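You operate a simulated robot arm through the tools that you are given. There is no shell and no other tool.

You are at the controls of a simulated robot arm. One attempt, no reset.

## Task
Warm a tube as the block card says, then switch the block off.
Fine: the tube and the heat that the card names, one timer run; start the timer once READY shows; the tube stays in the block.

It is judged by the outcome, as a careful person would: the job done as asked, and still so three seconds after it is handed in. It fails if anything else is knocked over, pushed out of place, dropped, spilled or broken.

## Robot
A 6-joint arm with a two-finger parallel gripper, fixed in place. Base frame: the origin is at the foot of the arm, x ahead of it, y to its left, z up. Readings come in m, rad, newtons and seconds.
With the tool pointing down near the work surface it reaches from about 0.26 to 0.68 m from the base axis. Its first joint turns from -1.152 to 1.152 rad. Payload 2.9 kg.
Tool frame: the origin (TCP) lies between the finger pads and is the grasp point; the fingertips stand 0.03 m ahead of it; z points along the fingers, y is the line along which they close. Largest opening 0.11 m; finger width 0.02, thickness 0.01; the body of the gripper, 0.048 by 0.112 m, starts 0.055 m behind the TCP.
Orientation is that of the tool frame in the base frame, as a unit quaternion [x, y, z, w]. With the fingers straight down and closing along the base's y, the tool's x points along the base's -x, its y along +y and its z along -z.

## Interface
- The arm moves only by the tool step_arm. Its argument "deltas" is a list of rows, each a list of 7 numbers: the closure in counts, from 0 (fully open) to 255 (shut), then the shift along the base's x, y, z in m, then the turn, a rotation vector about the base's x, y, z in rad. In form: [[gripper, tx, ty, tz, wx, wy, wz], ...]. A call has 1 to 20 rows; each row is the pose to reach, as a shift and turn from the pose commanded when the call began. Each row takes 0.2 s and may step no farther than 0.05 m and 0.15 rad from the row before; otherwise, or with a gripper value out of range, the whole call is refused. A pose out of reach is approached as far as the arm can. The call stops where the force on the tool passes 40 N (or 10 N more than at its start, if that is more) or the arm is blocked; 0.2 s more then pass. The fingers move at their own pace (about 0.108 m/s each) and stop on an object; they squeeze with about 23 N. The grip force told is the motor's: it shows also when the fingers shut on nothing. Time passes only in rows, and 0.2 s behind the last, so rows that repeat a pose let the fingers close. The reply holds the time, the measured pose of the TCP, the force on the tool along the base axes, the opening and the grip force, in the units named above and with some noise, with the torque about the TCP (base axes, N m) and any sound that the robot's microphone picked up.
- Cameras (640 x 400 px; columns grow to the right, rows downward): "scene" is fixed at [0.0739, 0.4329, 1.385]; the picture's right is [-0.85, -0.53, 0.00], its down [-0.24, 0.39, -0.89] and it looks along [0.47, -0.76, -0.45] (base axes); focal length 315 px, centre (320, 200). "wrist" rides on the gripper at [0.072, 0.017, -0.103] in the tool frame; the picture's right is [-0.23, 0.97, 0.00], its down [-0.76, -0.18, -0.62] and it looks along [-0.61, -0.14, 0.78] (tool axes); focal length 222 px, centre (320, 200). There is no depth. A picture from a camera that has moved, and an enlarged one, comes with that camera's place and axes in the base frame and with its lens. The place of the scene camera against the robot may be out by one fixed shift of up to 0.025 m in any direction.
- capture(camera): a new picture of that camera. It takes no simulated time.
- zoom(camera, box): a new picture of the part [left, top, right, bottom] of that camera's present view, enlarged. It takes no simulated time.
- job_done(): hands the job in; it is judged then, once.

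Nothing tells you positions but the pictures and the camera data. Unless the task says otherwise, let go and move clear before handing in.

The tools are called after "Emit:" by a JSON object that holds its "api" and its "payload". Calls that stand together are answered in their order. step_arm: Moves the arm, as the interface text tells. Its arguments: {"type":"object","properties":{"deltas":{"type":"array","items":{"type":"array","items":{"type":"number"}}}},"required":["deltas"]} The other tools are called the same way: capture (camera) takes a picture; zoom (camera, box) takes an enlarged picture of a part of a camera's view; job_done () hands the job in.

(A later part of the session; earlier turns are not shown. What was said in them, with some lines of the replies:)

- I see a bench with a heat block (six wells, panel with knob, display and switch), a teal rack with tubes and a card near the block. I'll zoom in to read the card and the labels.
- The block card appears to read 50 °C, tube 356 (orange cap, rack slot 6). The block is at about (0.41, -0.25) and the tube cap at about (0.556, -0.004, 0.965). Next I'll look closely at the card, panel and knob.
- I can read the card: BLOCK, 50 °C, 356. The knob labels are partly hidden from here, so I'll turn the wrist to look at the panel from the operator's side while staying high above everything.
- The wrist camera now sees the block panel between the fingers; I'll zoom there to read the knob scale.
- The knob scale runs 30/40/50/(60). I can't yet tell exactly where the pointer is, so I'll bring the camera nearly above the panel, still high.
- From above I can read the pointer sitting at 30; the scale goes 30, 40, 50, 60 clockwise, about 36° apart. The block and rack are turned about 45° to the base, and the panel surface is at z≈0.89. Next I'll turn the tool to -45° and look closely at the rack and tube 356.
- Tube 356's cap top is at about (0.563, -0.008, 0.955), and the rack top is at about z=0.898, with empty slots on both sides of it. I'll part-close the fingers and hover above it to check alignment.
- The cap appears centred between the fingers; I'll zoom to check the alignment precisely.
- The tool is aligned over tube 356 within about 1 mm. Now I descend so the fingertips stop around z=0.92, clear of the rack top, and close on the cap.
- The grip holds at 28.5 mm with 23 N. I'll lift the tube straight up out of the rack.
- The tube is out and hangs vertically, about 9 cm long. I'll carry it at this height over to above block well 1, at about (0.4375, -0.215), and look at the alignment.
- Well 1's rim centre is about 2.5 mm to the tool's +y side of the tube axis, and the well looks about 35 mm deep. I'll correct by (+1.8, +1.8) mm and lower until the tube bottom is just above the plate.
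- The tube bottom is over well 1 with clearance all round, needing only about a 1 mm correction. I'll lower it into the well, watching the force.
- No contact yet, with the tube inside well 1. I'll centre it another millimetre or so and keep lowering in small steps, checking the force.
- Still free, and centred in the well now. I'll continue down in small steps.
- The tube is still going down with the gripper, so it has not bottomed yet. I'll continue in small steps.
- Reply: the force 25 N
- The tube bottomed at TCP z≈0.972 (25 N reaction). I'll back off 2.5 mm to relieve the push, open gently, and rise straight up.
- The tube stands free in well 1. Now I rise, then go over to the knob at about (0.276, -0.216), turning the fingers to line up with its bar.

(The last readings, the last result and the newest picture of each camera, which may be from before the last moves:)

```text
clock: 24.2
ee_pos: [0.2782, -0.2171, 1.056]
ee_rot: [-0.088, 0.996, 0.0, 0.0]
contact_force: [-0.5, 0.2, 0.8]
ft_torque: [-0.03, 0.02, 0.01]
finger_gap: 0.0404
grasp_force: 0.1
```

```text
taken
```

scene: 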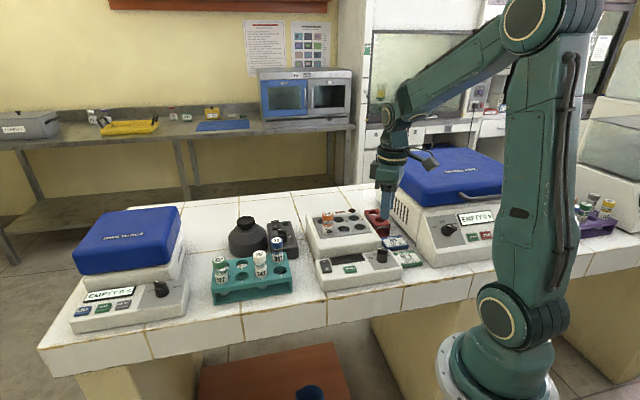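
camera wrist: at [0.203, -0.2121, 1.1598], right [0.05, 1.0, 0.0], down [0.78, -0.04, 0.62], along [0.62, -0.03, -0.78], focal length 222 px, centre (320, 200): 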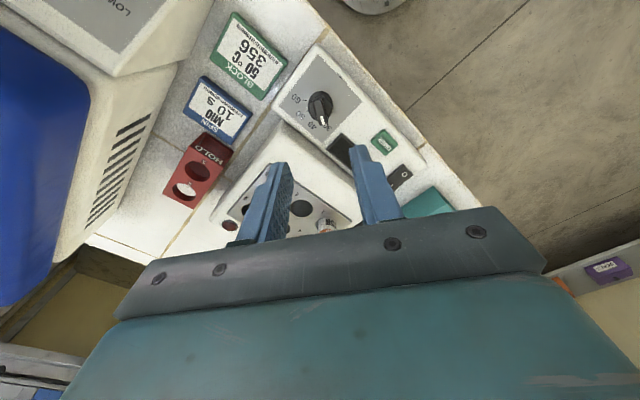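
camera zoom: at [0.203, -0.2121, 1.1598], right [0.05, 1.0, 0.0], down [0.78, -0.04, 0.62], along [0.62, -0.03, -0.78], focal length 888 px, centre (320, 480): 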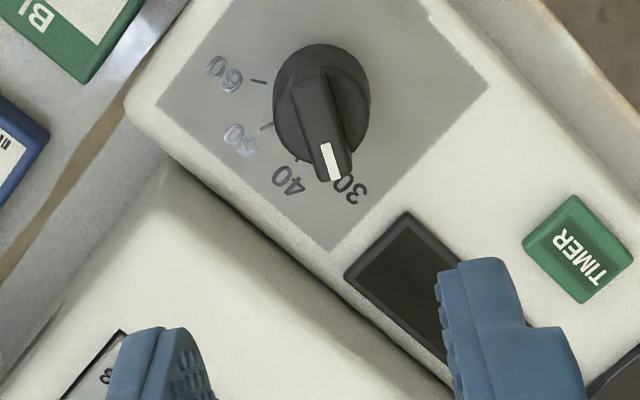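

The knob bar is aligned with my fingers: the pointer is at about 10.6° (the 30 mark), and the bar is centred within 1 mm. I'll descend so the tips straddle the bar at z≈0.913 and close on it.

Emit:
{"api": "step_arm", "payload": {"deltas": [[162, -0.0002, 0.001, -0.03, 0, 0, 0], [162, -0.0002, 0.001, -0.06, 0, 0, 0], [162, -0.0002, 0.001, -0.09, 0, 0, 0], [162, -0.0002, 0.001, -0.105, 0, 0, 0], [162, -0.0002, 0.001, -0.1145, 0, 0, 0], [162, -0.0002, 0.001, -0.1145, 0, 0, 0]]}}

Emit:
{"api": "zoom", "payload": {"camera": "wrist", "box": [220, 100, 420, 220]}}

Emit:
{"api": "zoom", "payload": {"camera": "scene", "box": [350, 210, 420, 280]}}

```text
clock: 25.6
ee_pos: [0.276, -0.214, 0.9409]
ee_rot: [-0.087, 0.996, 0.0, 0.0]
contact_force: [0.1, 0.5, 0.0]
ft_torque: [0.03, -0.01, 0.0]
finger_gap: 0.0404
grasp_force: 0.1
```

```text
3.20 times, centred on (320, 160) of wrist
camera zoom: at [0.2013, -0.2096, 1.0451], right [0.05, 1.0, 0.0], down [0.78, -0.04, 0.62], along [0.62, -0.03, -0.78], focal length 711 px, centre (320, 328)
```

zoom: 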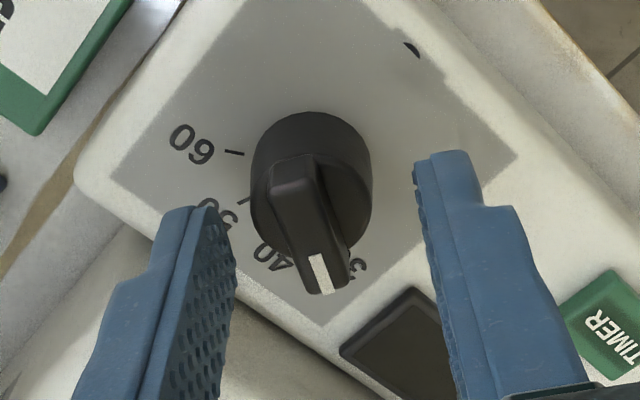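

```text
5.71 times, centred on (385, 245) of scene
camera zoom: at [0.0739, 0.4328, 1.385], right [-0.85, -0.53, 0.0], down [-0.24, 0.39, -0.89], along [0.47, -0.76, -0.45], focal length 1800 px, centre (-51, -57)
```

zoom: 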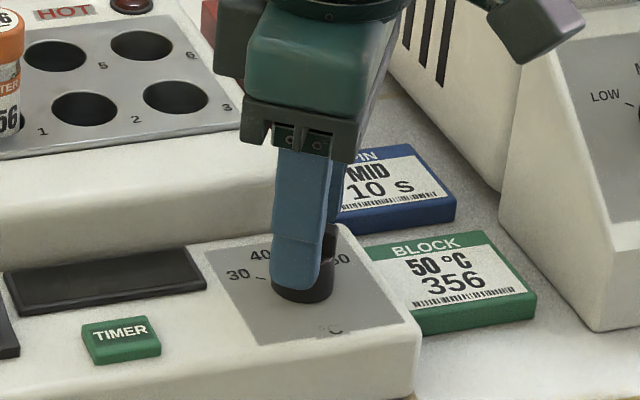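

The fingers straddle the bar evenly. Now I'll close on it and check the grip before turning.

Emit:
{"api": "step_arm", "payload": {"deltas": [[255, 0, 0, 0, 0, 0, 0], [255, 0, 0, 0, 0, 0, 0], [255, 0, 0, 0, 0, 0, 0]]}}

Emit:
{"api": "zoom", "payload": {"camera": "wrist", "box": [220, 100, 420, 220]}}

```text
clock: 26.4
ee_pos: [0.2761, -0.2164, 0.9421]
ee_rot: [-0.086, 0.996, -0.002, 0.0]
contact_force: [-2.3, -19.4, -0.4]
ft_torque: [-0.39, 0.32, 0.0]
finger_gap: 0.01
grasp_force: 45.9
```

```text
3.20 times, centred on (320, 160) of wrist
camera zoom: at [0.2014, -0.2109, 1.0456], right [0.06, 1.0, 0.0], down [0.78, -0.04, 0.62], along [0.62, -0.04, -0.78], focal length 711 px, centre (320, 328)
```

zoom: 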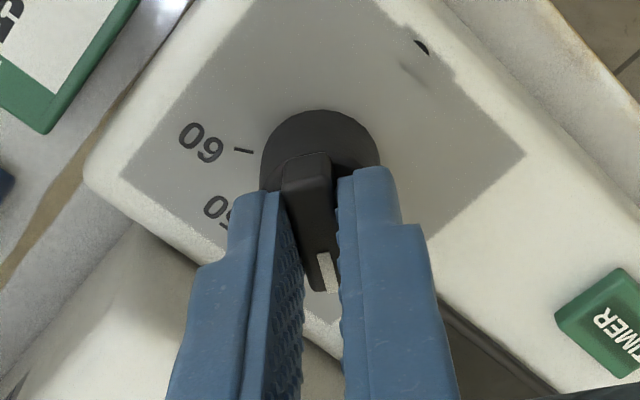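

The bar is gripped (10 mm gap), with a slight sideways preload. I'll shift about 1.3 mm to relieve it and begin turning clockwise towards 50.

Emit:
{"api": "step_arm", "payload": {"deltas": [[255, 0, -0.0013, 0, 0, 0, 0], [255, 0, -0.0013, 0, 0, 0, -0.1], [255, 0, -0.0013, 0, 0, 0, -0.21], [255, 0, -0.0013, 0, 0, 0, -0.32]]}}

```text
clock: 27.4
ee_pos: [0.2756, -0.2167, 0.9431]
ee_rot: [0.073, 0.997, 0.0, 0.0]
contact_force: [5.6, -16.2, -3.8]
ft_torque: [-0.15, 1.25, -0.02]
finger_gap: 0.0102
grasp_force: 44.6
```

The knob turns with the tool. I'll ease the sideways force by another millimetre and continue turning.

Emit:
{"api": "step_arm", "payload": {"deltas": [[255, 0.0004, -0.001, 0, 0, 0, 0], [255, 0.0004, -0.001, 0, 0, 0, -0.1], [255, 0.0004, -0.001, 0, 0, 0, -0.21], [255, 0.0004, -0.001, 0, 0, 0, -0.32]]}}

Emit:
{"api": "zoom", "payload": {"camera": "wrist", "box": [220, 100, 420, 220]}}

```text
clock: 28.4
ee_pos: [0.2762, -0.2161, 0.9415]
ee_rot: [0.23, 0.973, 0.001, 0.001]
contact_force: [-1.6, 7.0, 17.7]
ft_torque: [-0.43, -1.1, -0.01]
finger_gap: 0.0098
grasp_force: 45.3
```

```text
3.20 times, centred on (320, 160) of wrist
camera zoom: at [0.2184, -0.1681, 1.0457], right [0.64, 0.77, 0.0], down [0.6, -0.5, 0.62], along [0.48, -0.4, -0.78], focal length 711 px, centre (320, 328)
```

zoom: 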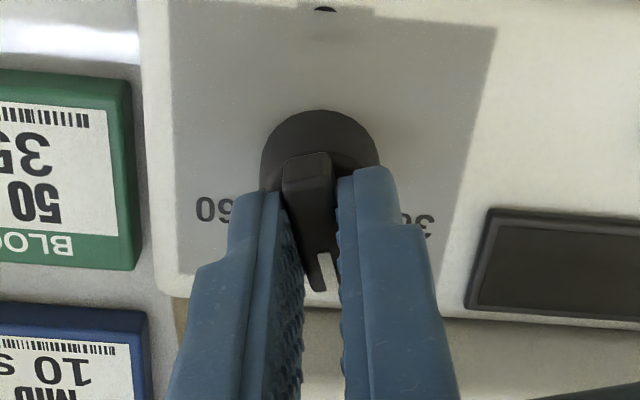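

The knob is now about at 40 and is following the tool. There is some upward reaction, so I'll raise 1 mm and continue towards 50.

Emit:
{"api": "step_arm", "payload": {"deltas": [[255, 0, 0.0004, 0.001, 0, 0, 0], [255, 0, 0.0004, 0.0012, 0, 0, -0.1], [255, 0, 0.0004, 0.0012, 0, 0, -0.21], [255, 0, 0.0004, 0.0012, 0, 0, -0.32]]}}

```text
clock: 29.4
ee_pos: [0.2755, -0.2173, 0.942]
ee_rot: [0.383, 0.924, 0.001, -0.001]
contact_force: [8.0, 3.7, -12.2]
ft_torque: [-0.48, -0.69, -0.02]
finger_gap: 0.0098
grasp_force: 44.8
```

Emit:
{"api": "step_arm", "payload": {"deltas": [[255, 0.0003, 0, -0.0005, 0, 0, -0.1], [255, 0.0003, 0, -0.0005, 0, 0, -0.2], [255, 0.0003, 0, -0.0005, 0, 0, -0.2915], [255, 0.0003, 0, -0.0005, 0, 0, -0.2915]]}}

Emit:
{"api": "zoom", "payload": {"camera": "wrist", "box": [220, 100, 420, 220]}}

```text
clock: 30.4
ee_pos: [0.2767, -0.2154, 0.9421]
ee_rot: [0.513, 0.858, 0.001, -0.002]
contact_force: [8.7, 8.5, -31.9]
ft_torque: [-0.58, -0.67, -0.03]
finger_gap: 0.0098
grasp_force: 44.7
```

```text
3.20 times, centred on (320, 160) of wrist
camera zoom: at [0.2566, -0.1439, 1.0459], right [0.96, 0.26, 0.0], down [0.21, -0.76, 0.62], along [0.16, -0.6, -0.78], focal length 711 px, centre (320, 328)
```

zoom: 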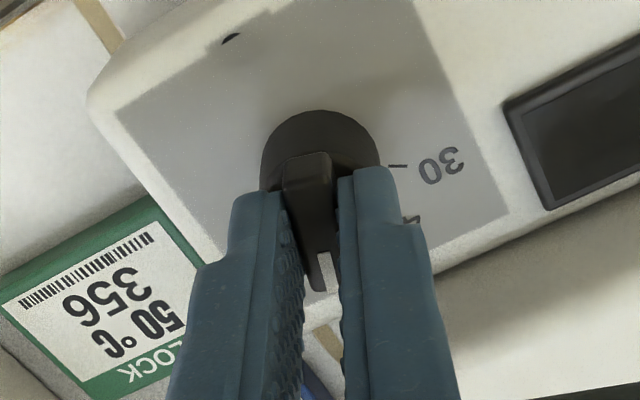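

The tool has reached -61.7°, which should be the 50 mark. I'll relieve the vertical load, open the fingers and rise to check the pointer.

Emit:
{"api": "step_arm", "payload": {"deltas": [[255, 0, 0, -0.0013, 0, 0, 0], [255, 0, 0, -0.0013, 0, 0, 0], [200, 0, 0, -0.0013, 0, 0, 0], [162, 0, 0, -0.0013, 0, 0, 0], [162, 0, 0, -0.0013, 0, 0, 0]]}}

Emit:
{"api": "step_arm", "payload": {"deltas": [[162, 0, 0, 0.02, 0, 0, 0], [162, 0, 0, 0.05, 0, 0, 0], [162, 0, 0, 0.09, 0, 0, 0], [162, 0, 0, 0.115, 0, 0, 0], [162, 0, 0, 0.115, 0, 0, 0]]}}

Emit:
{"api": "zoom", "payload": {"camera": "wrist", "box": [240, 80, 400, 180]}}

Emit:
{"api": "zoom", "payload": {"camera": "scene", "box": [310, 200, 420, 280]}}

```text
clock: 31.6
ee_pos: [0.2762, -0.2185, 0.941]
ee_rot: [0.512, 0.859, 0.0, 0.001]
contact_force: [-0.1, -0.2, 0.6]
ft_torque: [0.0, 0.0, 0.01]
finger_gap: 0.0402
grasp_force: 0.0
```

```text
clock: 32.8
ee_pos: [0.277, -0.2166, 1.0581]
ee_rot: [0.512, 0.859, -0.001, 0.0]
contact_force: [-0.6, 0.3, -0.4]
ft_torque: [-0.03, 0.03, 0.0]
finger_gap: 0.0403
grasp_force: 0.1
```

```text
4.00 times, centred on (320, 130) of wrist
camera zoom: at [0.2571, -0.1437, 1.1612], right [0.96, 0.26, 0.0], down [0.21, -0.75, 0.62], along [0.16, -0.6, -0.78], focal length 888 px, centre (320, 480)
```

zoom: 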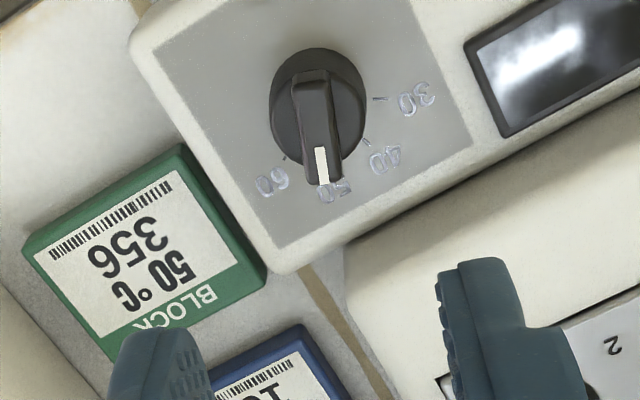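

```text
5.00 times, centred on (365, 240) of scene
camera zoom: at [0.0739, 0.4329, 1.385], right [-0.85, -0.53, 0.0], down [-0.24, 0.39, -0.89], along [0.47, -0.76, -0.45], focal length 1575 px, centre (95, 0)
```

zoom: 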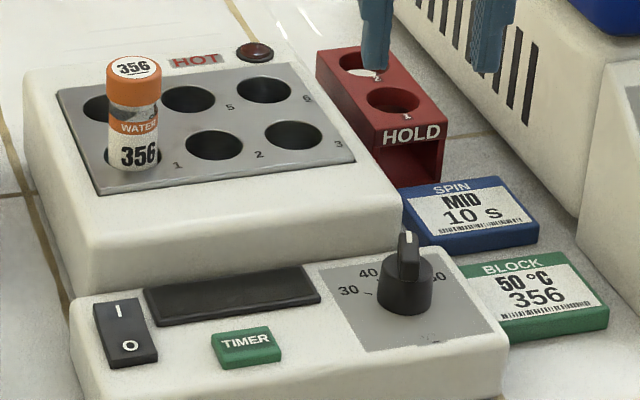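

The pointer now sits by 50. I'll zoom further to confirm it is squarely on 50.

Emit:
{"api": "zoom", "payload": {"camera": "wrist", "box": [296, 84, 346, 134]}}

Emit:
{"api": "zoom", "payload": {"camera": "scene", "box": [365, 240, 400, 262]}}

```text
8.00 times, centred on (321, 109) of wrist
camera zoom: at [0.2571, -0.1437, 1.1612], right [0.96, 0.26, 0.0], down [0.21, -0.75, 0.62], along [0.16, -0.6, -0.78], focal length 1777 px, centre (312, 928)
```

zoom: 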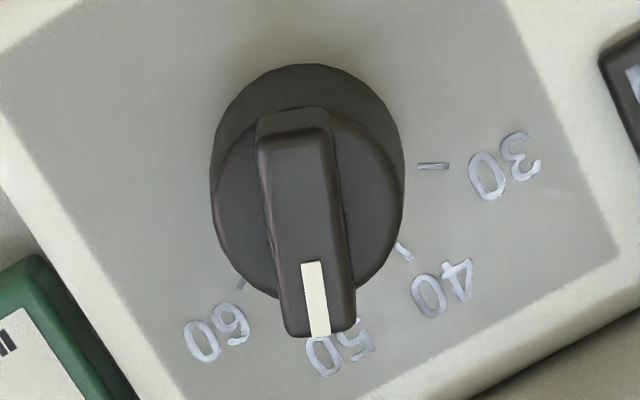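

```text
16.00 times, centred on (382, 251) of scene
camera zoom: at [0.0739, 0.4329, 1.385], right [-0.85, -0.53, 0.0], down [-0.24, 0.39, -0.89], along [0.47, -0.76, -0.45], focal length 5039 px, centre (-680, -616)
```

zoom: 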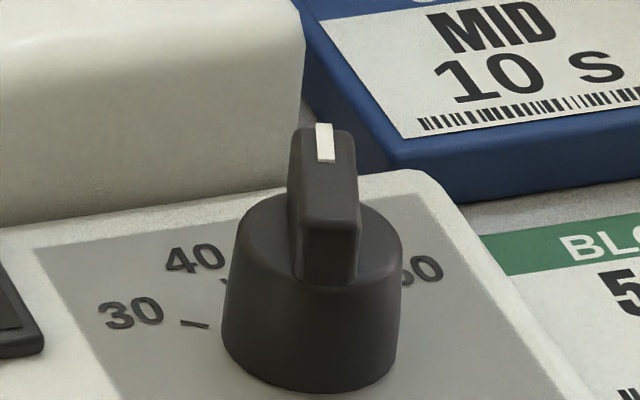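

The pointer is on 50 (tick spacing about 40°, pointer within about 3°), and tube 356 is in well 1. Next I'll close the fingers and hover over the rocker switch to measure it.

Emit:
{"api": "step_arm", "payload": {"deltas": [[200, 0.025, 0.02, 0, 0, 0, 0.06], [255, 0.055, 0.044, 0, 0, 0, 0.13], [255, 0.085, 0.068, -0.005, 0, 0, 0.21], [255, 0.1136, 0.0924, -0.017, 0, 0, 0.2915], [255, 0.1136, 0.0924, -0.027, 0, 0, 0.2915], [255, 0.1136, 0.0924, -0.027, 0, 0, 0.2915]]}}

Emit:
{"api": "capture", "payload": {"camera": "wrist"}}

Emit:
{"api": "zoom", "payload": {"camera": "wrist", "box": [240, 80, 400, 180]}}

Emit:
{"api": "zoom", "payload": {"camera": "scene", "box": [300, 210, 380, 280]}}

```text
clock: 34.2
ee_pos: [0.391, -0.1262, 1.029]
ee_rot: [0.382, 0.924, -0.001, 0.0]
contact_force: [0.5, 0.3, 0.4]
ft_torque: [-0.01, 0.03, 0.05]
finger_gap: 0.0
grasp_force: 22.5
```

```text
taken
camera wrist: at [0.3504, -0.0608, 1.1329], right [0.85, 0.53, 0.0], down [0.41, -0.66, 0.62], along [0.33, -0.53, -0.78], focal length 222 px, centre (320, 200)
```

wrist: 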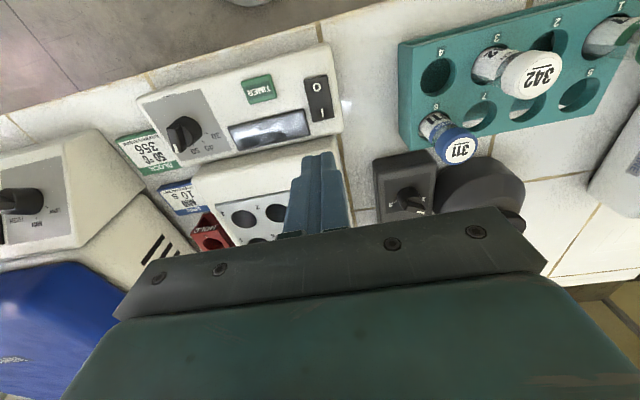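

```text
4.00 times, centred on (320, 130) of wrist
camera zoom: at [0.3504, -0.0608, 1.1329], right [0.85, 0.53, 0.0], down [0.41, -0.66, 0.62], along [0.33, -0.53, -0.78], focal length 888 px, centre (320, 480)
```

zoom: 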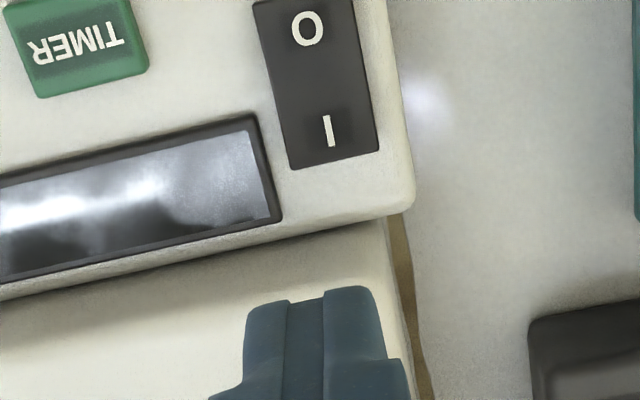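

```text
5.71 times, centred on (340, 245) of scene
camera zoom: at [0.0739, 0.4329, 1.385], right [-0.85, -0.53, 0.0], down [-0.24, 0.39, -0.89], along [0.47, -0.76, -0.45], focal length 1800 px, centre (206, -57)
```

zoom: 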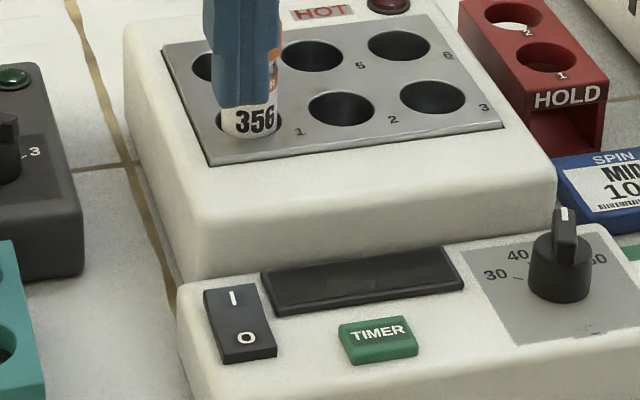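

The rocker's I end is about 3 mm from directly below the fingertips, and the rocker is about 40 mm long. I'll shift over the I side and descend to just above it.

Emit:
{"api": "step_arm", "payload": {"deltas": [[255, 0.0009, 0.0023, -0.02, 0, 0, 0], [255, 0.0009, 0.0023, -0.05, 0, 0, 0], [255, 0.0009, 0.0023, -0.075, 0, 0, 0], [255, 0.0009, 0.0023, -0.085, 0, 0, 0]]}}

Emit:
{"api": "zoom", "payload": {"camera": "scene", "box": [300, 230, 380, 280]}}

Emit:
{"api": "zoom", "payload": {"camera": "wrist", "box": [220, 60, 420, 180]}}

```text
clock: 35.2
ee_pos: [0.3918, -0.123, 0.9442]
ee_rot: [0.382, 0.924, 0.001, 0.001]
contact_force: [0.4, 0.2, 1.3]
ft_torque: [-0.01, -0.02, 0.02]
finger_gap: 0.0
grasp_force: 23.3
```

```text
8.00 times, centred on (340, 255) of scene
camera zoom: at [0.0739, 0.4328, 1.385], right [-0.85, -0.53, 0.0], down [-0.24, 0.39, -0.89], along [0.47, -0.76, -0.45], focal length 2519 px, centre (160, -240)
```

zoom: 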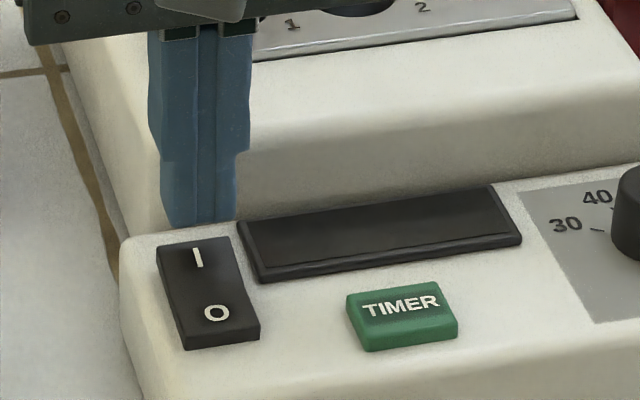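

```text
3.20 times, centred on (320, 120) of wrist
camera zoom: at [0.3518, -0.0583, 1.0484], right [0.85, 0.53, 0.0], down [0.41, -0.66, 0.62], along [0.33, -0.53, -0.78], focal length 711 px, centre (320, 456)
```

zoom: 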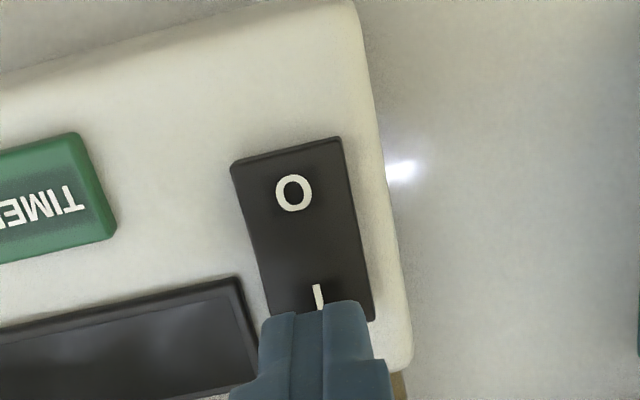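

The fingertips sit just above the I end. Now I'll press down in small steps.

Emit:
{"api": "step_arm", "payload": {"deltas": [[255, 0, 0, -0.004, 0, 0, 0], [255, 0, 0, -0.007, 0, 0, 0], [255, 0, 0, -0.009, 0, 0, 0], [255, 0, 0, -0.011, 0, 0, 0]]}}

Emit:
{"api": "zoom", "payload": {"camera": "scene", "box": [300, 230, 380, 280]}}

```text
clock: 36.2
ee_pos: [0.3912, -0.1223, 0.933]
ee_rot: [0.382, 0.924, 0.0, -0.001]
contact_force: [0.2, 0.3, 0.5]
ft_torque: [0.0, 0.0, -0.01]
finger_gap: 0.0
grasp_force: 23.4
```

```text
8.00 times, centred on (340, 255) of scene
camera zoom: at [0.0739, 0.4329, 1.385], right [-0.85, -0.53, 0.0], down [-0.24, 0.39, -0.89], along [0.47, -0.76, -0.45], focal length 2519 px, centre (160, -240)
```

zoom: 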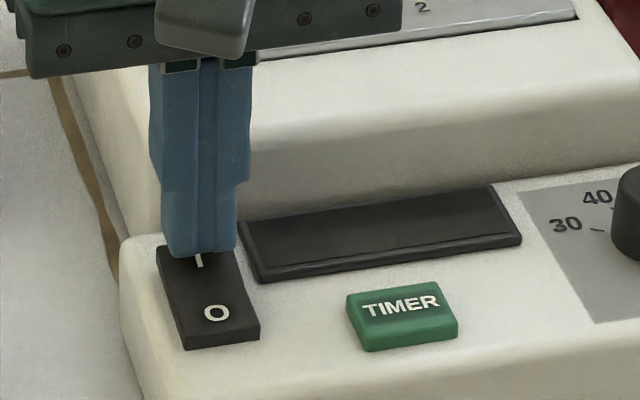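

Emit:
{"api": "step_arm", "payload": {"deltas": [[255, 0, 0, -0.0015, 0, 0, 0], [255, 0, 0, -0.003, 0, 0, 0], [255, 0, 0, -0.0045, 0, 0, 0]]}}

Emit:
{"api": "zoom", "payload": {"camera": "scene", "box": [300, 230, 380, 280]}}

```text
clock: 37.0
ee_pos: [0.3908, -0.1234, 0.9291]
ee_rot: [0.382, 0.924, 0.0, 0.001]
contact_force: [0.5, 0.2, 1.7]
ft_torque: [-0.04, 0.0, -0.02]
finger_gap: 0.0
grasp_force: 22.8
```

```text
8.00 times, centred on (340, 255) of scene
camera zoom: at [0.0739, 0.4328, 1.3851], right [-0.85, -0.53, 0.0], down [-0.24, 0.39, -0.89], along [0.47, -0.76, -0.45], focal length 2519 px, centre (160, -240)
```

zoom: 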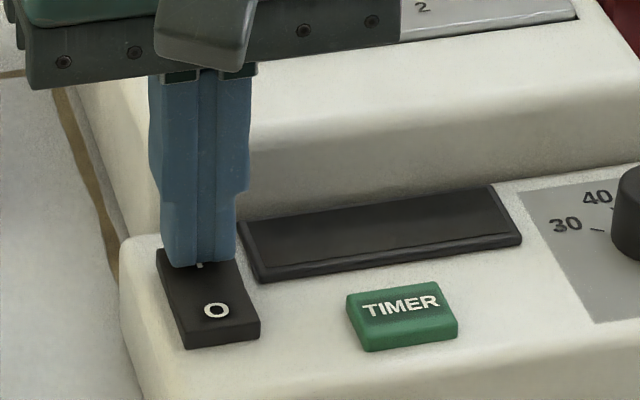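

Emit:
{"api": "step_arm", "payload": {"deltas": [[255, 0, 0, -0.001, 0, 0, 0], [255, 0, 0, -0.002, 0, 0, 0], [255, 0, 0, -0.003, 0, 0, 0]]}}

Emit:
{"api": "zoom", "payload": {"camera": "scene", "box": [300, 230, 380, 280]}}

```text
clock: 38.0
ee_pos: [0.3928, -0.1231, 0.928]
ee_rot: [0.382, 0.924, 0.0, 0.001]
contact_force: [-0.4, -0.5, 3.2]
ft_torque: [0.02, 0.04, -0.02]
finger_gap: 0.0002
grasp_force: 22.9
stopped in row 3: the force on the tool passed its limit at 42 N (the readings are from after the stop); the commanded pose is now the measured one
```

```text
8.00 times, centred on (340, 255) of scene
camera zoom: at [0.0738, 0.4329, 1.385], right [-0.85, -0.53, 0.0], down [-0.24, 0.39, -0.89], along [0.47, -0.76, -0.45], focal length 2519 px, centre (160, -240)
```

zoom: 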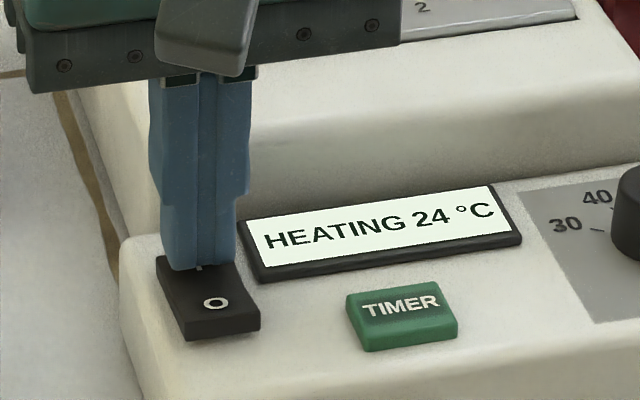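

The block is on: the display reads "HEATING 24 °C". I'll lift clear, keep the display in view, and wait for READY.

Emit:
{"api": "step_arm", "payload": {"deltas": [[255, 0, 0, 0.02, 0, 0, 0], [255, 0, 0, 0.05, 0, 0, 0], [255, 0, 0, 0.072, 0, 0, 0], [255, 0, 0, 0.072, 0, 0, 0], [255, 0, 0, 0.072, 0, 0, 0], [255, 0, 0, 0.072, 0, 0, 0], [255, 0, 0, 0.072, 0, 0, 0]]}}

Emit:
{"api": "zoom", "payload": {"camera": "scene", "box": [300, 200, 400, 280]}}

Emit:
{"api": "zoom", "payload": {"camera": "wrist", "box": [200, 40, 400, 160]}}

```text
clock: 39.6
ee_pos: [0.3924, -0.1244, 1.0011]
ee_rot: [0.381, 0.924, 0.0, 0.001]
contact_force: [0.6, -0.9, 0.3]
ft_torque: [-0.02, -0.01, -0.01]
finger_gap: 0.0003
grasp_force: 22.8
```

```text
5.00 times, centred on (350, 240) of scene
camera zoom: at [0.0739, 0.4329, 1.385], right [-0.85, -0.53, 0.0], down [-0.24, 0.39, -0.89], along [0.47, -0.76, -0.45], focal length 1575 px, centre (170, 0)
```

zoom: 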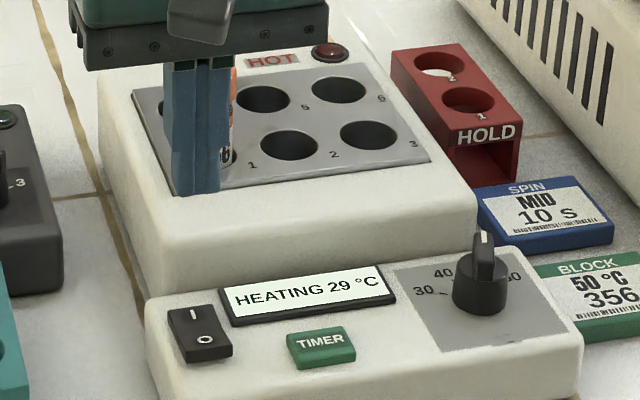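

```text
3.20 times, centred on (300, 100) of wrist
camera zoom: at [0.3517, -0.0594, 1.1037], right [0.85, 0.53, 0.0], down [0.41, -0.66, 0.62], along [0.33, -0.53, -0.78], focal length 711 px, centre (384, 520)
```

zoom: 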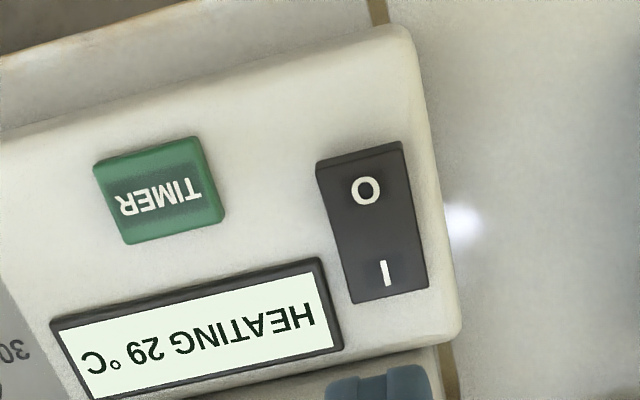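

The temperature is climbing about 3 °C per second and the rocker is on I. I'll wait here with the display in view.

Emit:
{"api": "step_arm", "payload": {"deltas": [[255, 0, 0, 0, 0, 0, 0], [255, 0, 0, 0, 0, 0, 0], [255, 0, 0, 0, 0, 0, 0], [255, 0, 0, 0, 0, 0, 0], [255, 0, 0, 0, 0, 0, 0], [255, 0, 0, 0, 0, 0, 0], [255, 0, 0, 0, 0, 0, 0], [255, 0, 0, 0, 0, 0, 0], [255, 0, 0, 0, 0, 0, 0], [255, 0, 0, 0, 0, 0, 0], [255, 0, 0, 0, 0, 0, 0], [255, 0, 0, 0, 0, 0, 0], [255, 0, 0, 0, 0, 0, 0], [255, 0, 0, 0, 0, 0, 0], [255, 0, 0, 0, 0, 0, 0], [255, 0, 0, 0, 0, 0, 0], [255, 0, 0, 0, 0, 0, 0], [255, 0, 0, 0, 0, 0, 0], [255, 0, 0, 0, 0, 0, 0], [255, 0, 0, 0, 0, 0, 0]]}}

Emit:
{"api": "zoom", "payload": {"camera": "wrist", "box": [200, 40, 400, 160]}}

```text
clock: 43.8
ee_pos: [0.3903, -0.1243, 1.0002]
ee_rot: [0.382, 0.924, 0.0, 0.0]
contact_force: [0.4, -0.8, -0.8]
ft_torque: [0.0, 0.0, 0.01]
finger_gap: 0.0
grasp_force: 22.7
```

```text
3.20 times, centred on (300, 100) of wrist
camera zoom: at [0.3517, -0.0594, 1.1036], right [0.85, 0.53, 0.0], down [0.41, -0.66, 0.62], along [0.33, -0.53, -0.78], focal length 711 px, centre (384, 520)
```

zoom: 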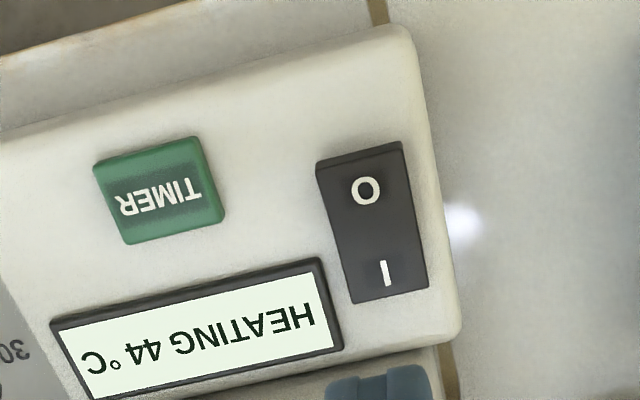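

Emit:
{"api": "step_arm", "payload": {"deltas": [[255, 0, 0, 0, 0, 0, 0], [255, 0, 0, 0, 0, 0, 0], [255, 0, 0, 0, 0, 0, 0], [255, 0, 0, 0, 0, 0, 0], [255, 0, 0, 0, 0, 0, 0], [255, 0, 0, 0, 0, 0, 0], [255, 0, 0, 0, 0, 0, 0], [255, 0, 0, 0, 0, 0, 0], [255, 0, 0, 0, 0, 0, 0], [255, 0, 0, 0, 0, 0, 0]]}}

Emit:
{"api": "zoom", "payload": {"camera": "wrist", "box": [200, 40, 400, 160]}}

Emit:
{"api": "zoom", "payload": {"camera": "scene", "box": [300, 200, 400, 280]}}

```text
clock: 46.0
ee_pos: [0.3932, -0.1236, 1.0012]
ee_rot: [0.382, 0.924, 0.0, 0.001]
contact_force: [-0.9, 0.1, -0.3]
ft_torque: [-0.03, 0.02, 0.0]
finger_gap: 0.0
grasp_force: 23.1
```

```text
3.20 times, centred on (300, 100) of wrist
camera zoom: at [0.3517, -0.0594, 1.1036], right [0.85, 0.53, 0.0], down [0.41, -0.66, 0.62], along [0.33, -0.53, -0.78], focal length 711 px, centre (384, 520)
```

zoom: 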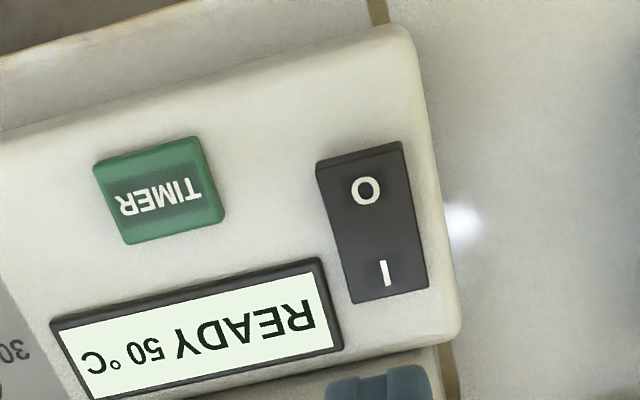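

```text
5.00 times, centred on (350, 240) of scene
camera zoom: at [0.0739, 0.4329, 1.385], right [-0.85, -0.53, 0.0], down [-0.24, 0.39, -0.89], along [0.47, -0.76, -0.45], focal length 1575 px, centre (170, 0)
```

zoom: 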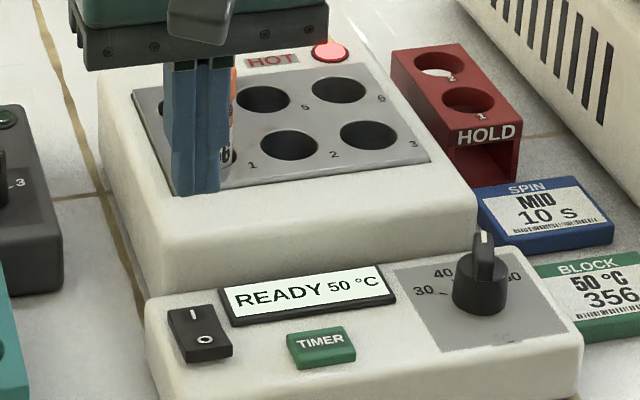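

READY 50 °C shows, confirming the setpoint. Now I move the closed fingertips over the TIMER button, about (-0.064, -0.012) from here, and check before pressing.

Emit:
{"api": "step_arm", "payload": {"deltas": [[255, -0.032, -0.0058, 0, 0, 0, 0], [255, -0.0639, -0.0116, 0, 0, 0, 0], [255, -0.0639, -0.0116, -0.02, 0, 0, 0], [255, -0.0639, -0.0116, -0.04, 0, 0, 0], [255, -0.0639, -0.0116, -0.04, 0, 0, 0]]}}

Emit:
{"api": "zoom", "payload": {"camera": "wrist", "box": [220, 60, 420, 180]}}

Emit:
{"api": "zoom", "payload": {"camera": "scene", "box": [310, 220, 400, 280]}}

```text
clock: 47.2
ee_pos: [0.3274, -0.1349, 0.9598]
ee_rot: [0.381, 0.924, 0.0, 0.001]
contact_force: [0.1, 0.2, 1.4]
ft_torque: [0.04, 0.01, 0.01]
finger_gap: 0.0
grasp_force: 23.0
```

```text
3.20 times, centred on (320, 120) of wrist
camera zoom: at [0.2872, -0.0705, 1.0633], right [0.85, 0.53, 0.0], down [0.41, -0.66, 0.62], along [0.33, -0.53, -0.78], focal length 711 px, centre (320, 456)
```

zoom: 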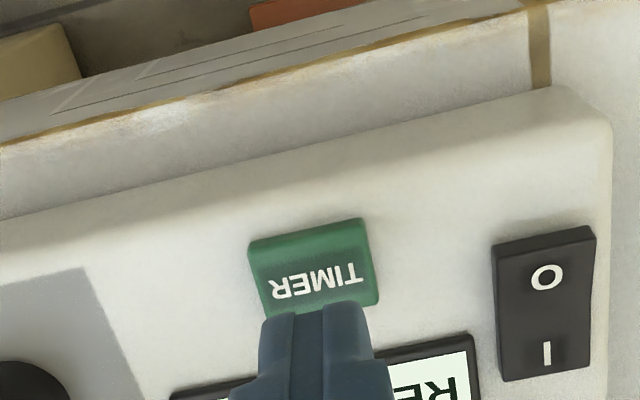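

```text
6.67 times, centred on (355, 250) of scene
camera zoom: at [0.0739, 0.4328, 1.385], right [-0.85, -0.53, 0.0], down [-0.24, 0.39, -0.89], along [0.47, -0.76, -0.45], focal length 2099 px, centre (87, -133)
```

zoom: 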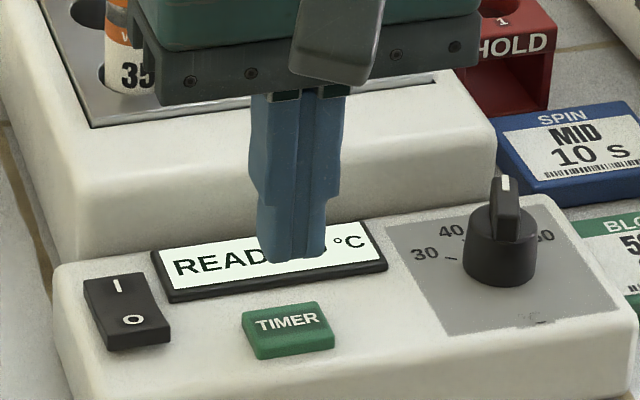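

The TIMER button is within 2–3 mm of the fingertip axis. I'll correct and press it once in small steps.

Emit:
{"api": "step_arm", "payload": {"deltas": [[255, -0.0022, 0.0014, -0.008, 0, 0, 0], [255, -0.0022, 0.0014, -0.016, 0, 0, 0], [255, -0.0022, 0.0014, -0.022, 0, 0, 0], [255, -0.0022, 0.0014, -0.025, 0, 0, 0], [255, -0.0022, 0.0014, -0.027, 0, 0, 0], [255, -0.0022, 0.0014, -0.0285, 0, 0, 0], [255, -0.0022, 0.0014, -0.03, 0, 0, 0]]}}

Emit:
{"api": "zoom", "payload": {"camera": "scene", "box": [310, 220, 400, 280]}}

```text
clock: 48.8
ee_pos: [0.3249, -0.1339, 0.9309]
ee_rot: [0.382, 0.924, 0.0, 0.001]
contact_force: [1.1, 0.5, 0.9]
ft_torque: [-0.01, 0.02, 0.0]
finger_gap: 0.0003
grasp_force: 22.8
```

```text
6.67 times, centred on (355, 250) of scene
camera zoom: at [0.0739, 0.4329, 1.385], right [-0.85, -0.53, 0.0], down [-0.24, 0.39, -0.89], along [0.47, -0.76, -0.45], focal length 2099 px, centre (87, -133)
```

zoom: 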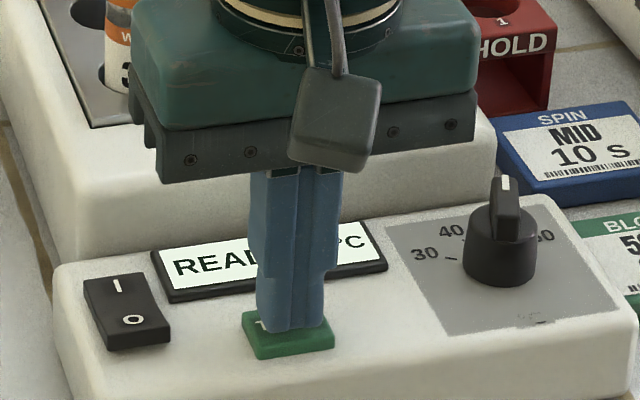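

Emit:
{"api": "step_arm", "payload": {"deltas": [[255, 0, 0, -0.001, 0, 0, 0], [255, 0, 0, -0.002, 0, 0, 0], [255, 0, 0, -0.003, 0, 0, 0]]}}

Emit:
{"api": "zoom", "payload": {"camera": "scene", "box": [310, 220, 400, 280]}}

```text
clock: 49.6
ee_pos: [0.3261, -0.1329, 0.9269]
ee_rot: [0.382, 0.924, 0.0, 0.0]
contact_force: [0.1, 0.4, -0.3]
ft_torque: [0.0, -0.01, 0.0]
finger_gap: 0.0001
grasp_force: 23.2
```

```text
6.67 times, centred on (355, 250) of scene
camera zoom: at [0.0739, 0.4329, 1.385], right [-0.85, -0.53, 0.0], down [-0.24, 0.39, -0.89], along [0.47, -0.76, -0.45], focal length 2099 px, centre (87, -133)
```

zoom: 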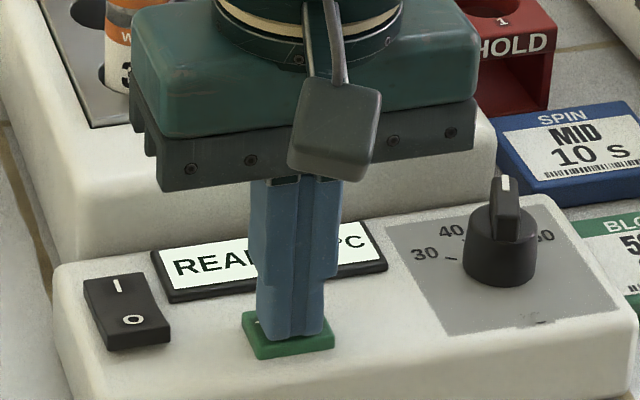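

Emit:
{"api": "step_arm", "payload": {"deltas": [[255, 0, 0, -0.001, 0, 0, 0], [255, 0, 0, -0.002, 0, 0, 0], [255, 0, 0, -0.003, 0, 0, 0]]}}

Emit:
{"api": "zoom", "payload": {"camera": "scene", "box": [310, 220, 400, 280]}}

```text
clock: 50.4
ee_pos: [0.3255, -0.1337, 0.9239]
ee_rot: [0.382, 0.924, 0.0, 0.001]
contact_force: [-0.7, 1.1, 2.8]
ft_torque: [0.03, -0.02, 0.03]
finger_gap: 0.0001
grasp_force: 23.0
heard: click
```

```text
6.67 times, centred on (355, 250) of scene
camera zoom: at [0.0738, 0.4329, 1.385], right [-0.85, -0.53, 0.0], down [-0.24, 0.39, -0.89], along [0.47, -0.76, -0.45], focal length 2099 px, centre (87, -133)
```

zoom: 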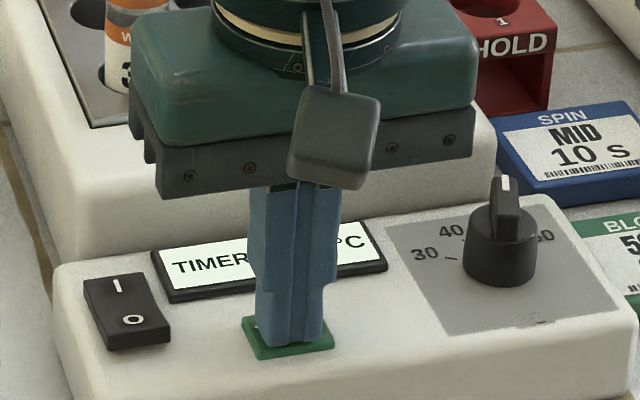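

A click was heard and the display changed to "TIMER…". I'll lift straight off the button and read the display.

Emit:
{"api": "step_arm", "payload": {"deltas": [[255, 0, 0, 0.02, 0, 0, 0], [255, 0, 0, 0.05, 0, 0, 0], [255, 0.02, 0.004, 0.075, 0, 0, 0], [255, 0.05, 0.009, 0.075, 0, 0, 0], [255, 0.066, 0.0102, 0.075, 0, 0, 0], [255, 0.066, 0.0102, 0.075, 0, 0, 0]]}}

Emit:
{"api": "zoom", "payload": {"camera": "scene", "box": [300, 200, 400, 280]}}

Emit:
{"api": "zoom", "payload": {"camera": "wrist", "box": [200, 40, 400, 160]}}

```text
clock: 51.8
ee_pos: [0.3906, -0.1237, 0.9986]
ee_rot: [0.382, 0.924, -0.001, 0.001]
contact_force: [0.5, -0.4, 0.0]
ft_torque: [-0.01, -0.01, 0.05]
finger_gap: 0.0
grasp_force: 23.1
```

```text
5.00 times, centred on (350, 240) of scene
camera zoom: at [0.0739, 0.4329, 1.385], right [-0.85, -0.53, 0.0], down [-0.24, 0.39, -0.89], along [0.47, -0.76, -0.45], focal length 1575 px, centre (170, 0)
```

zoom: 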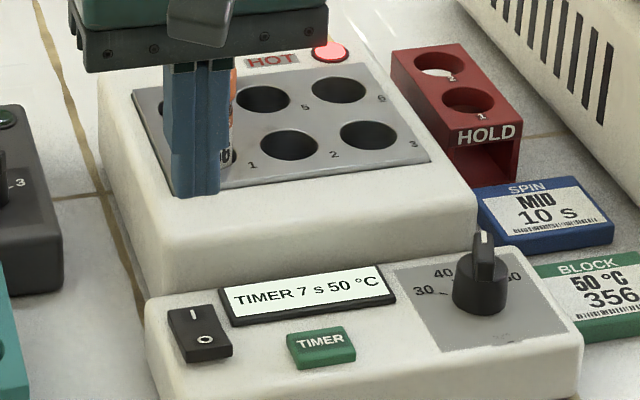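

```text
3.20 times, centred on (300, 100) of wrist
camera zoom: at [0.3518, -0.0592, 1.1027], right [0.85, 0.53, 0.0], down [0.41, -0.66, 0.62], along [0.33, -0.53, -0.78], focal length 711 px, centre (384, 520)
```

zoom: 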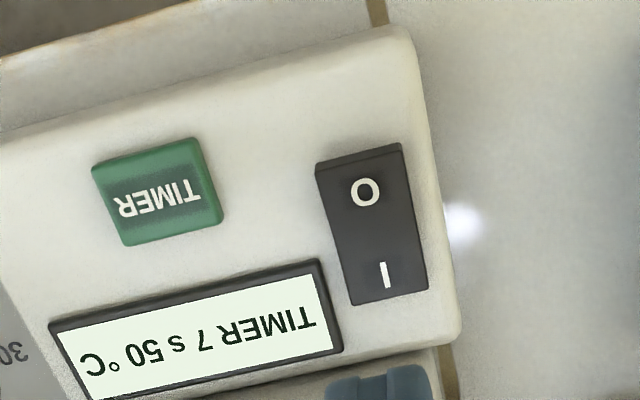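

The timer is running (7 s left, 50 °C). Meanwhile I'll hover over the O end of the rocker at height and wait for the run to finish.

Emit:
{"api": "step_arm", "payload": {"deltas": [[255, -0.0092, 0.0095, 0, 0, 0, 0], [255, -0.0184, 0.0191, 0, 0, 0, 0], [255, -0.0184, 0.0191, 0, 0, 0, 0], [255, -0.0184, 0.0191, 0, 0, 0, 0], [255, -0.0184, 0.0191, 0, 0, 0, 0], [255, -0.0184, 0.0191, 0, 0, 0, 0], [255, -0.0184, 0.0191, 0, 0, 0, 0], [255, -0.0184, 0.0191, 0, 0, 0, 0], [255, -0.0184, 0.0191, 0, 0, 0, 0], [255, -0.0184, 0.0191, 0, 0, 0, 0], [255, -0.0184, 0.0191, 0, 0, 0, 0], [255, -0.0184, 0.0191, 0, 0, 0, 0], [255, -0.0184, 0.0191, 0, 0, 0, 0], [255, -0.0184, 0.0191, 0, 0, 0, 0], [255, -0.0184, 0.0191, 0, 0, 0, 0], [255, -0.0184, 0.0191, 0, 0, 0, 0], [255, -0.0184, 0.0191, 0, 0, 0, 0], [255, -0.0184, 0.0191, 0, 0, 0, 0], [255, -0.0184, 0.0191, 0, 0, 0, 0], [255, -0.0184, 0.0191, 0, 0, 0, 0]]}}

Emit:
{"api": "zoom", "payload": {"camera": "scene", "box": [300, 200, 400, 280]}}

Emit:
{"api": "zoom", "payload": {"camera": "wrist", "box": [220, 60, 420, 180]}}

```text
clock: 56.0
ee_pos: [0.3727, -0.105, 0.9994]
ee_rot: [0.381, 0.924, 0.0, 0.001]
contact_force: [0.4, -0.4, 0.4]
ft_torque: [0.01, 0.02, 0.01]
finger_gap: 0.0
grasp_force: 22.5
```

```text
5.00 times, centred on (350, 240) of scene
camera zoom: at [0.0739, 0.4329, 1.385], right [-0.85, -0.53, 0.0], down [-0.24, 0.39, -0.89], along [0.47, -0.76, -0.45], focal length 1575 px, centre (170, 0)
```

zoom: 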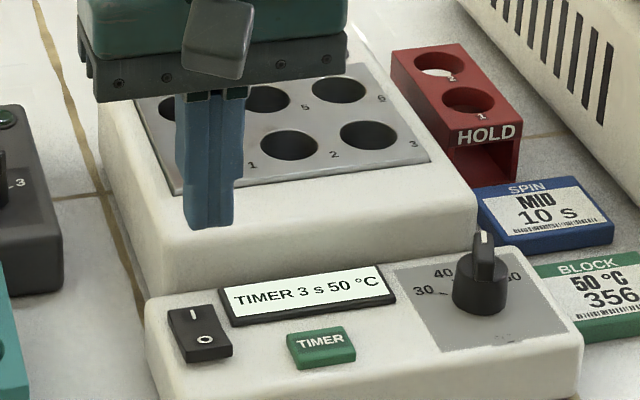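

```text
3.20 times, centred on (320, 120) of wrist
camera zoom: at [0.333, -0.0395, 1.1034], right [0.85, 0.53, 0.0], down [0.41, -0.66, 0.62], along [0.33, -0.53, -0.78], focal length 711 px, centre (320, 456)
```

zoom: 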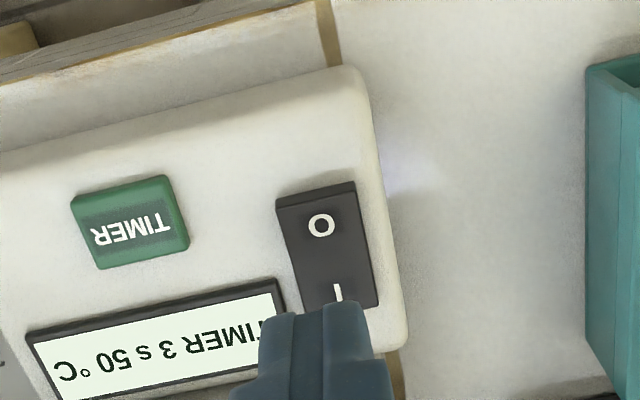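

3 s remain, and the fingertips are over the O end. I'll wait for the run to finish.

Emit:
{"api": "step_arm", "payload": {"deltas": [[255, 0, 0, 0, 0, 0, 0], [255, 0, 0, 0, 0, 0, 0], [255, 0, 0, 0, 0, 0, 0], [255, 0, 0, 0, 0, 0, 0], [255, 0, 0, 0, 0, 0, 0], [255, 0, 0, 0, 0, 0, 0], [255, 0, 0, 0, 0, 0, 0], [255, 0, 0, 0, 0, 0, 0], [255, 0, 0, 0, 0, 0, 0], [255, 0, 0, 0, 0, 0, 0], [255, 0, 0, 0, 0, 0, 0], [255, 0, 0, 0, 0, 0, 0], [255, 0, 0, 0, 0, 0, 0], [255, 0, 0, 0, 0, 0, 0], [255, 0, 0, 0, 0, 0, 0], [255, 0, 0, 0, 0, 0, 0], [255, 0, 0, 0, 0, 0, 0], [255, 0, 0, 0, 0, 0, 0]]}}

Emit:
{"api": "zoom", "payload": {"camera": "scene", "box": [300, 200, 400, 280]}}

```text
clock: 59.8
ee_pos: [0.3729, -0.1045, 0.9995]
ee_rot: [0.382, 0.924, 0.0, 0.001]
contact_force: [-1.2, -0.7, -0.5]
ft_torque: [-0.01, -0.04, -0.02]
finger_gap: 0.0
grasp_force: 22.4
```

```text
5.00 times, centred on (350, 240) of scene
camera zoom: at [0.0739, 0.4329, 1.385], right [-0.85, -0.53, 0.0], down [-0.24, 0.39, -0.89], along [0.47, -0.76, -0.45], focal length 1575 px, centre (170, 0)
```

zoom: 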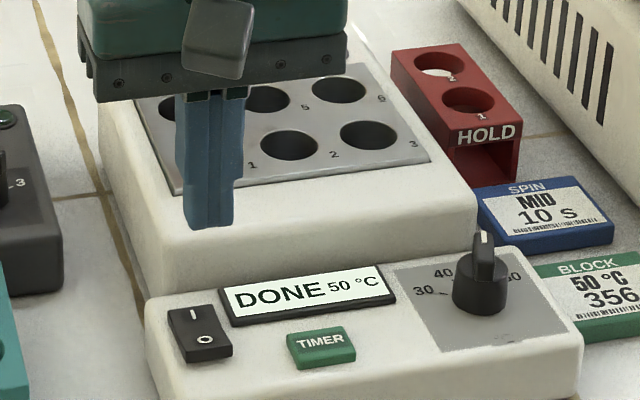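

The display shows DONE 50 °C. Now I'll press the O end to switch the block off.

Emit:
{"api": "step_arm", "payload": {"deltas": [[255, 0, 0, -0.02, 0, 0, 0], [255, 0, 0, -0.045, 0, 0, 0], [255, 0, 0, -0.06, 0, 0, 0], [255, 0, 0, -0.065, 0, 0, 0], [255, 0, 0, -0.067, 0, 0, 0], [255, 0, 0, -0.069, 0, 0, 0], [255, 0, 0, -0.07, 0, 0, 0], [255, 0, 0, -0.071, 0, 0, 0], [255, 0, 0, -0.072, 0, 0, 0], [255, 0, 0, -0.073, 0, 0, 0]]}}

Emit:
{"api": "zoom", "payload": {"camera": "scene", "box": [300, 200, 400, 280]}}

```text
clock: 62.1
ee_pos: [0.373, -0.1047, 0.9278]
ee_rot: [0.383, 0.924, 0.0, 0.002]
contact_force: [-3.8, 0.6, 8.6]
ft_torque: [-0.04, 0.05, 0.02]
finger_gap: 0.0
grasp_force: 23.5
stopped in row 10: the force on the tool passed its limit at 42 N (the readings are from after the stop); the commanded pose is now the measured one
```

```text
5.00 times, centred on (350, 240) of scene
camera zoom: at [0.0737, 0.4329, 1.385], right [-0.85, -0.53, 0.0], down [-0.24, 0.39, -0.89], along [0.47, -0.76, -0.45], focal length 1575 px, centre (170, 0)
```

zoom: 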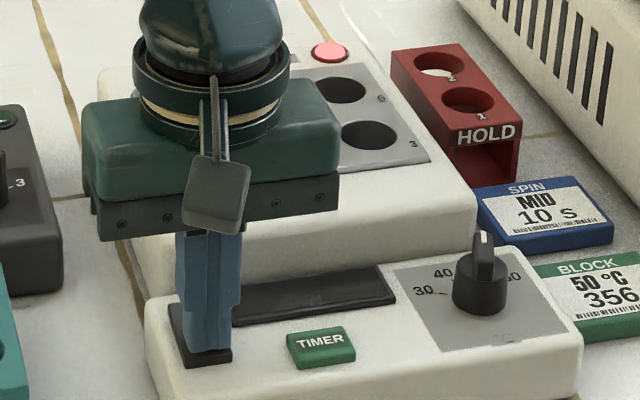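

The display went dark, so the block is off. I'll lift straight up, move clear, and inspect everything.

Emit:
{"api": "step_arm", "payload": {"deltas": [[255, 0, 0, 0.02, 0, 0, 0], [255, 0, 0, 0.05, 0, 0, 0], [255, 0, 0, 0.09, 0, 0, 0], [255, 0, 0, 0.13, 0, 0, 0], [255, 0, 0.03, 0.17, 0, 0, 0], [255, 0, 0.06, 0.2, 0, 0, 0], [255, 0, 0.1, 0.22, 0, 0, 0], [255, 0, 0.12, 0.22, 0, 0, 0]]}}

Emit:
{"api": "capture", "payload": {"camera": "scene"}}

Emit:
{"api": "zoom", "payload": {"camera": "scene", "box": [290, 190, 410, 290]}}

Emit:
{"api": "capture", "payload": {"camera": "wrist"}}

```text
clock: 63.9
ee_pos: [0.3743, 0.0162, 1.1474]
ee_rot: [0.383, 0.924, 0.0, 0.003]
contact_force: [-1.0, -1.2, -0.1]
ft_torque: [-0.03, 0.02, -0.01]
finger_gap: 0.0
grasp_force: 23.3
```

```text
taken
```

scene: 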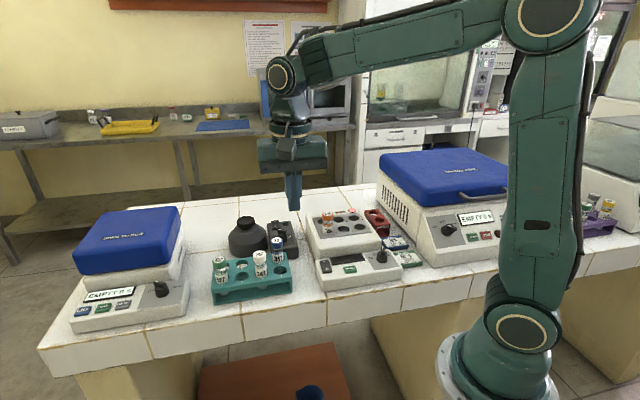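

```text
4.00 times, centred on (350, 240) of scene
camera zoom: at [0.0739, 0.4329, 1.385], right [-0.85, -0.53, 0.0], down [-0.24, 0.39, -0.89], along [0.47, -0.76, -0.45], focal length 1260 px, centre (200, 40)
```

zoom: 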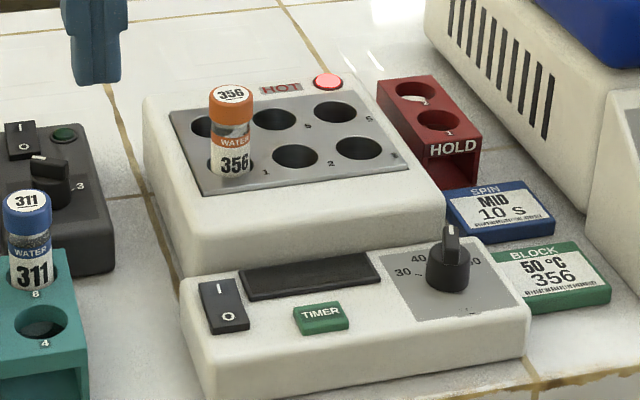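

```text
taken
camera wrist: at [0.3344, 0.0815, 1.251], right [0.85, 0.53, 0.0], down [0.41, -0.66, 0.63], along [0.33, -0.53, -0.78], focal length 222 px, centre (320, 200)
```

wrist: 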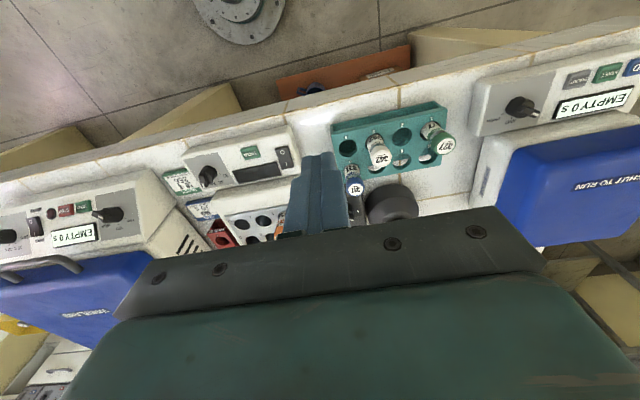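

The tube 356 stands in block well 1, the timer run reached DONE at 50 °C, and the block's display is now dark with the switch on O. The other tubes, cards and devices are where they were and the arm is clear, so I'm handing the job in.

Emit:
{"api": "job_done", "payload": {}}

```text
The job is handed in.
```

The job is handed in. I don't have the judge's result, but by what I could see it went as asked:

- **Tube:** tube 356, the one the block card names, is seated in block well 1 and was left there.
- **Heat:** the knob is set to 50. The display read READY 50 °C before I pressed TIMER.
- **Timer:** there was one run. It counted down at 50 °C and ended on DONE.
- **Switch-off:** I pressed the O end and the display went dark. The red HOT lamp was still lit when I finished, so the block was still warm.

In the last pictures the other tubes, the cards and the other devices looked undisturbed. The arm is up and clear of the bench.
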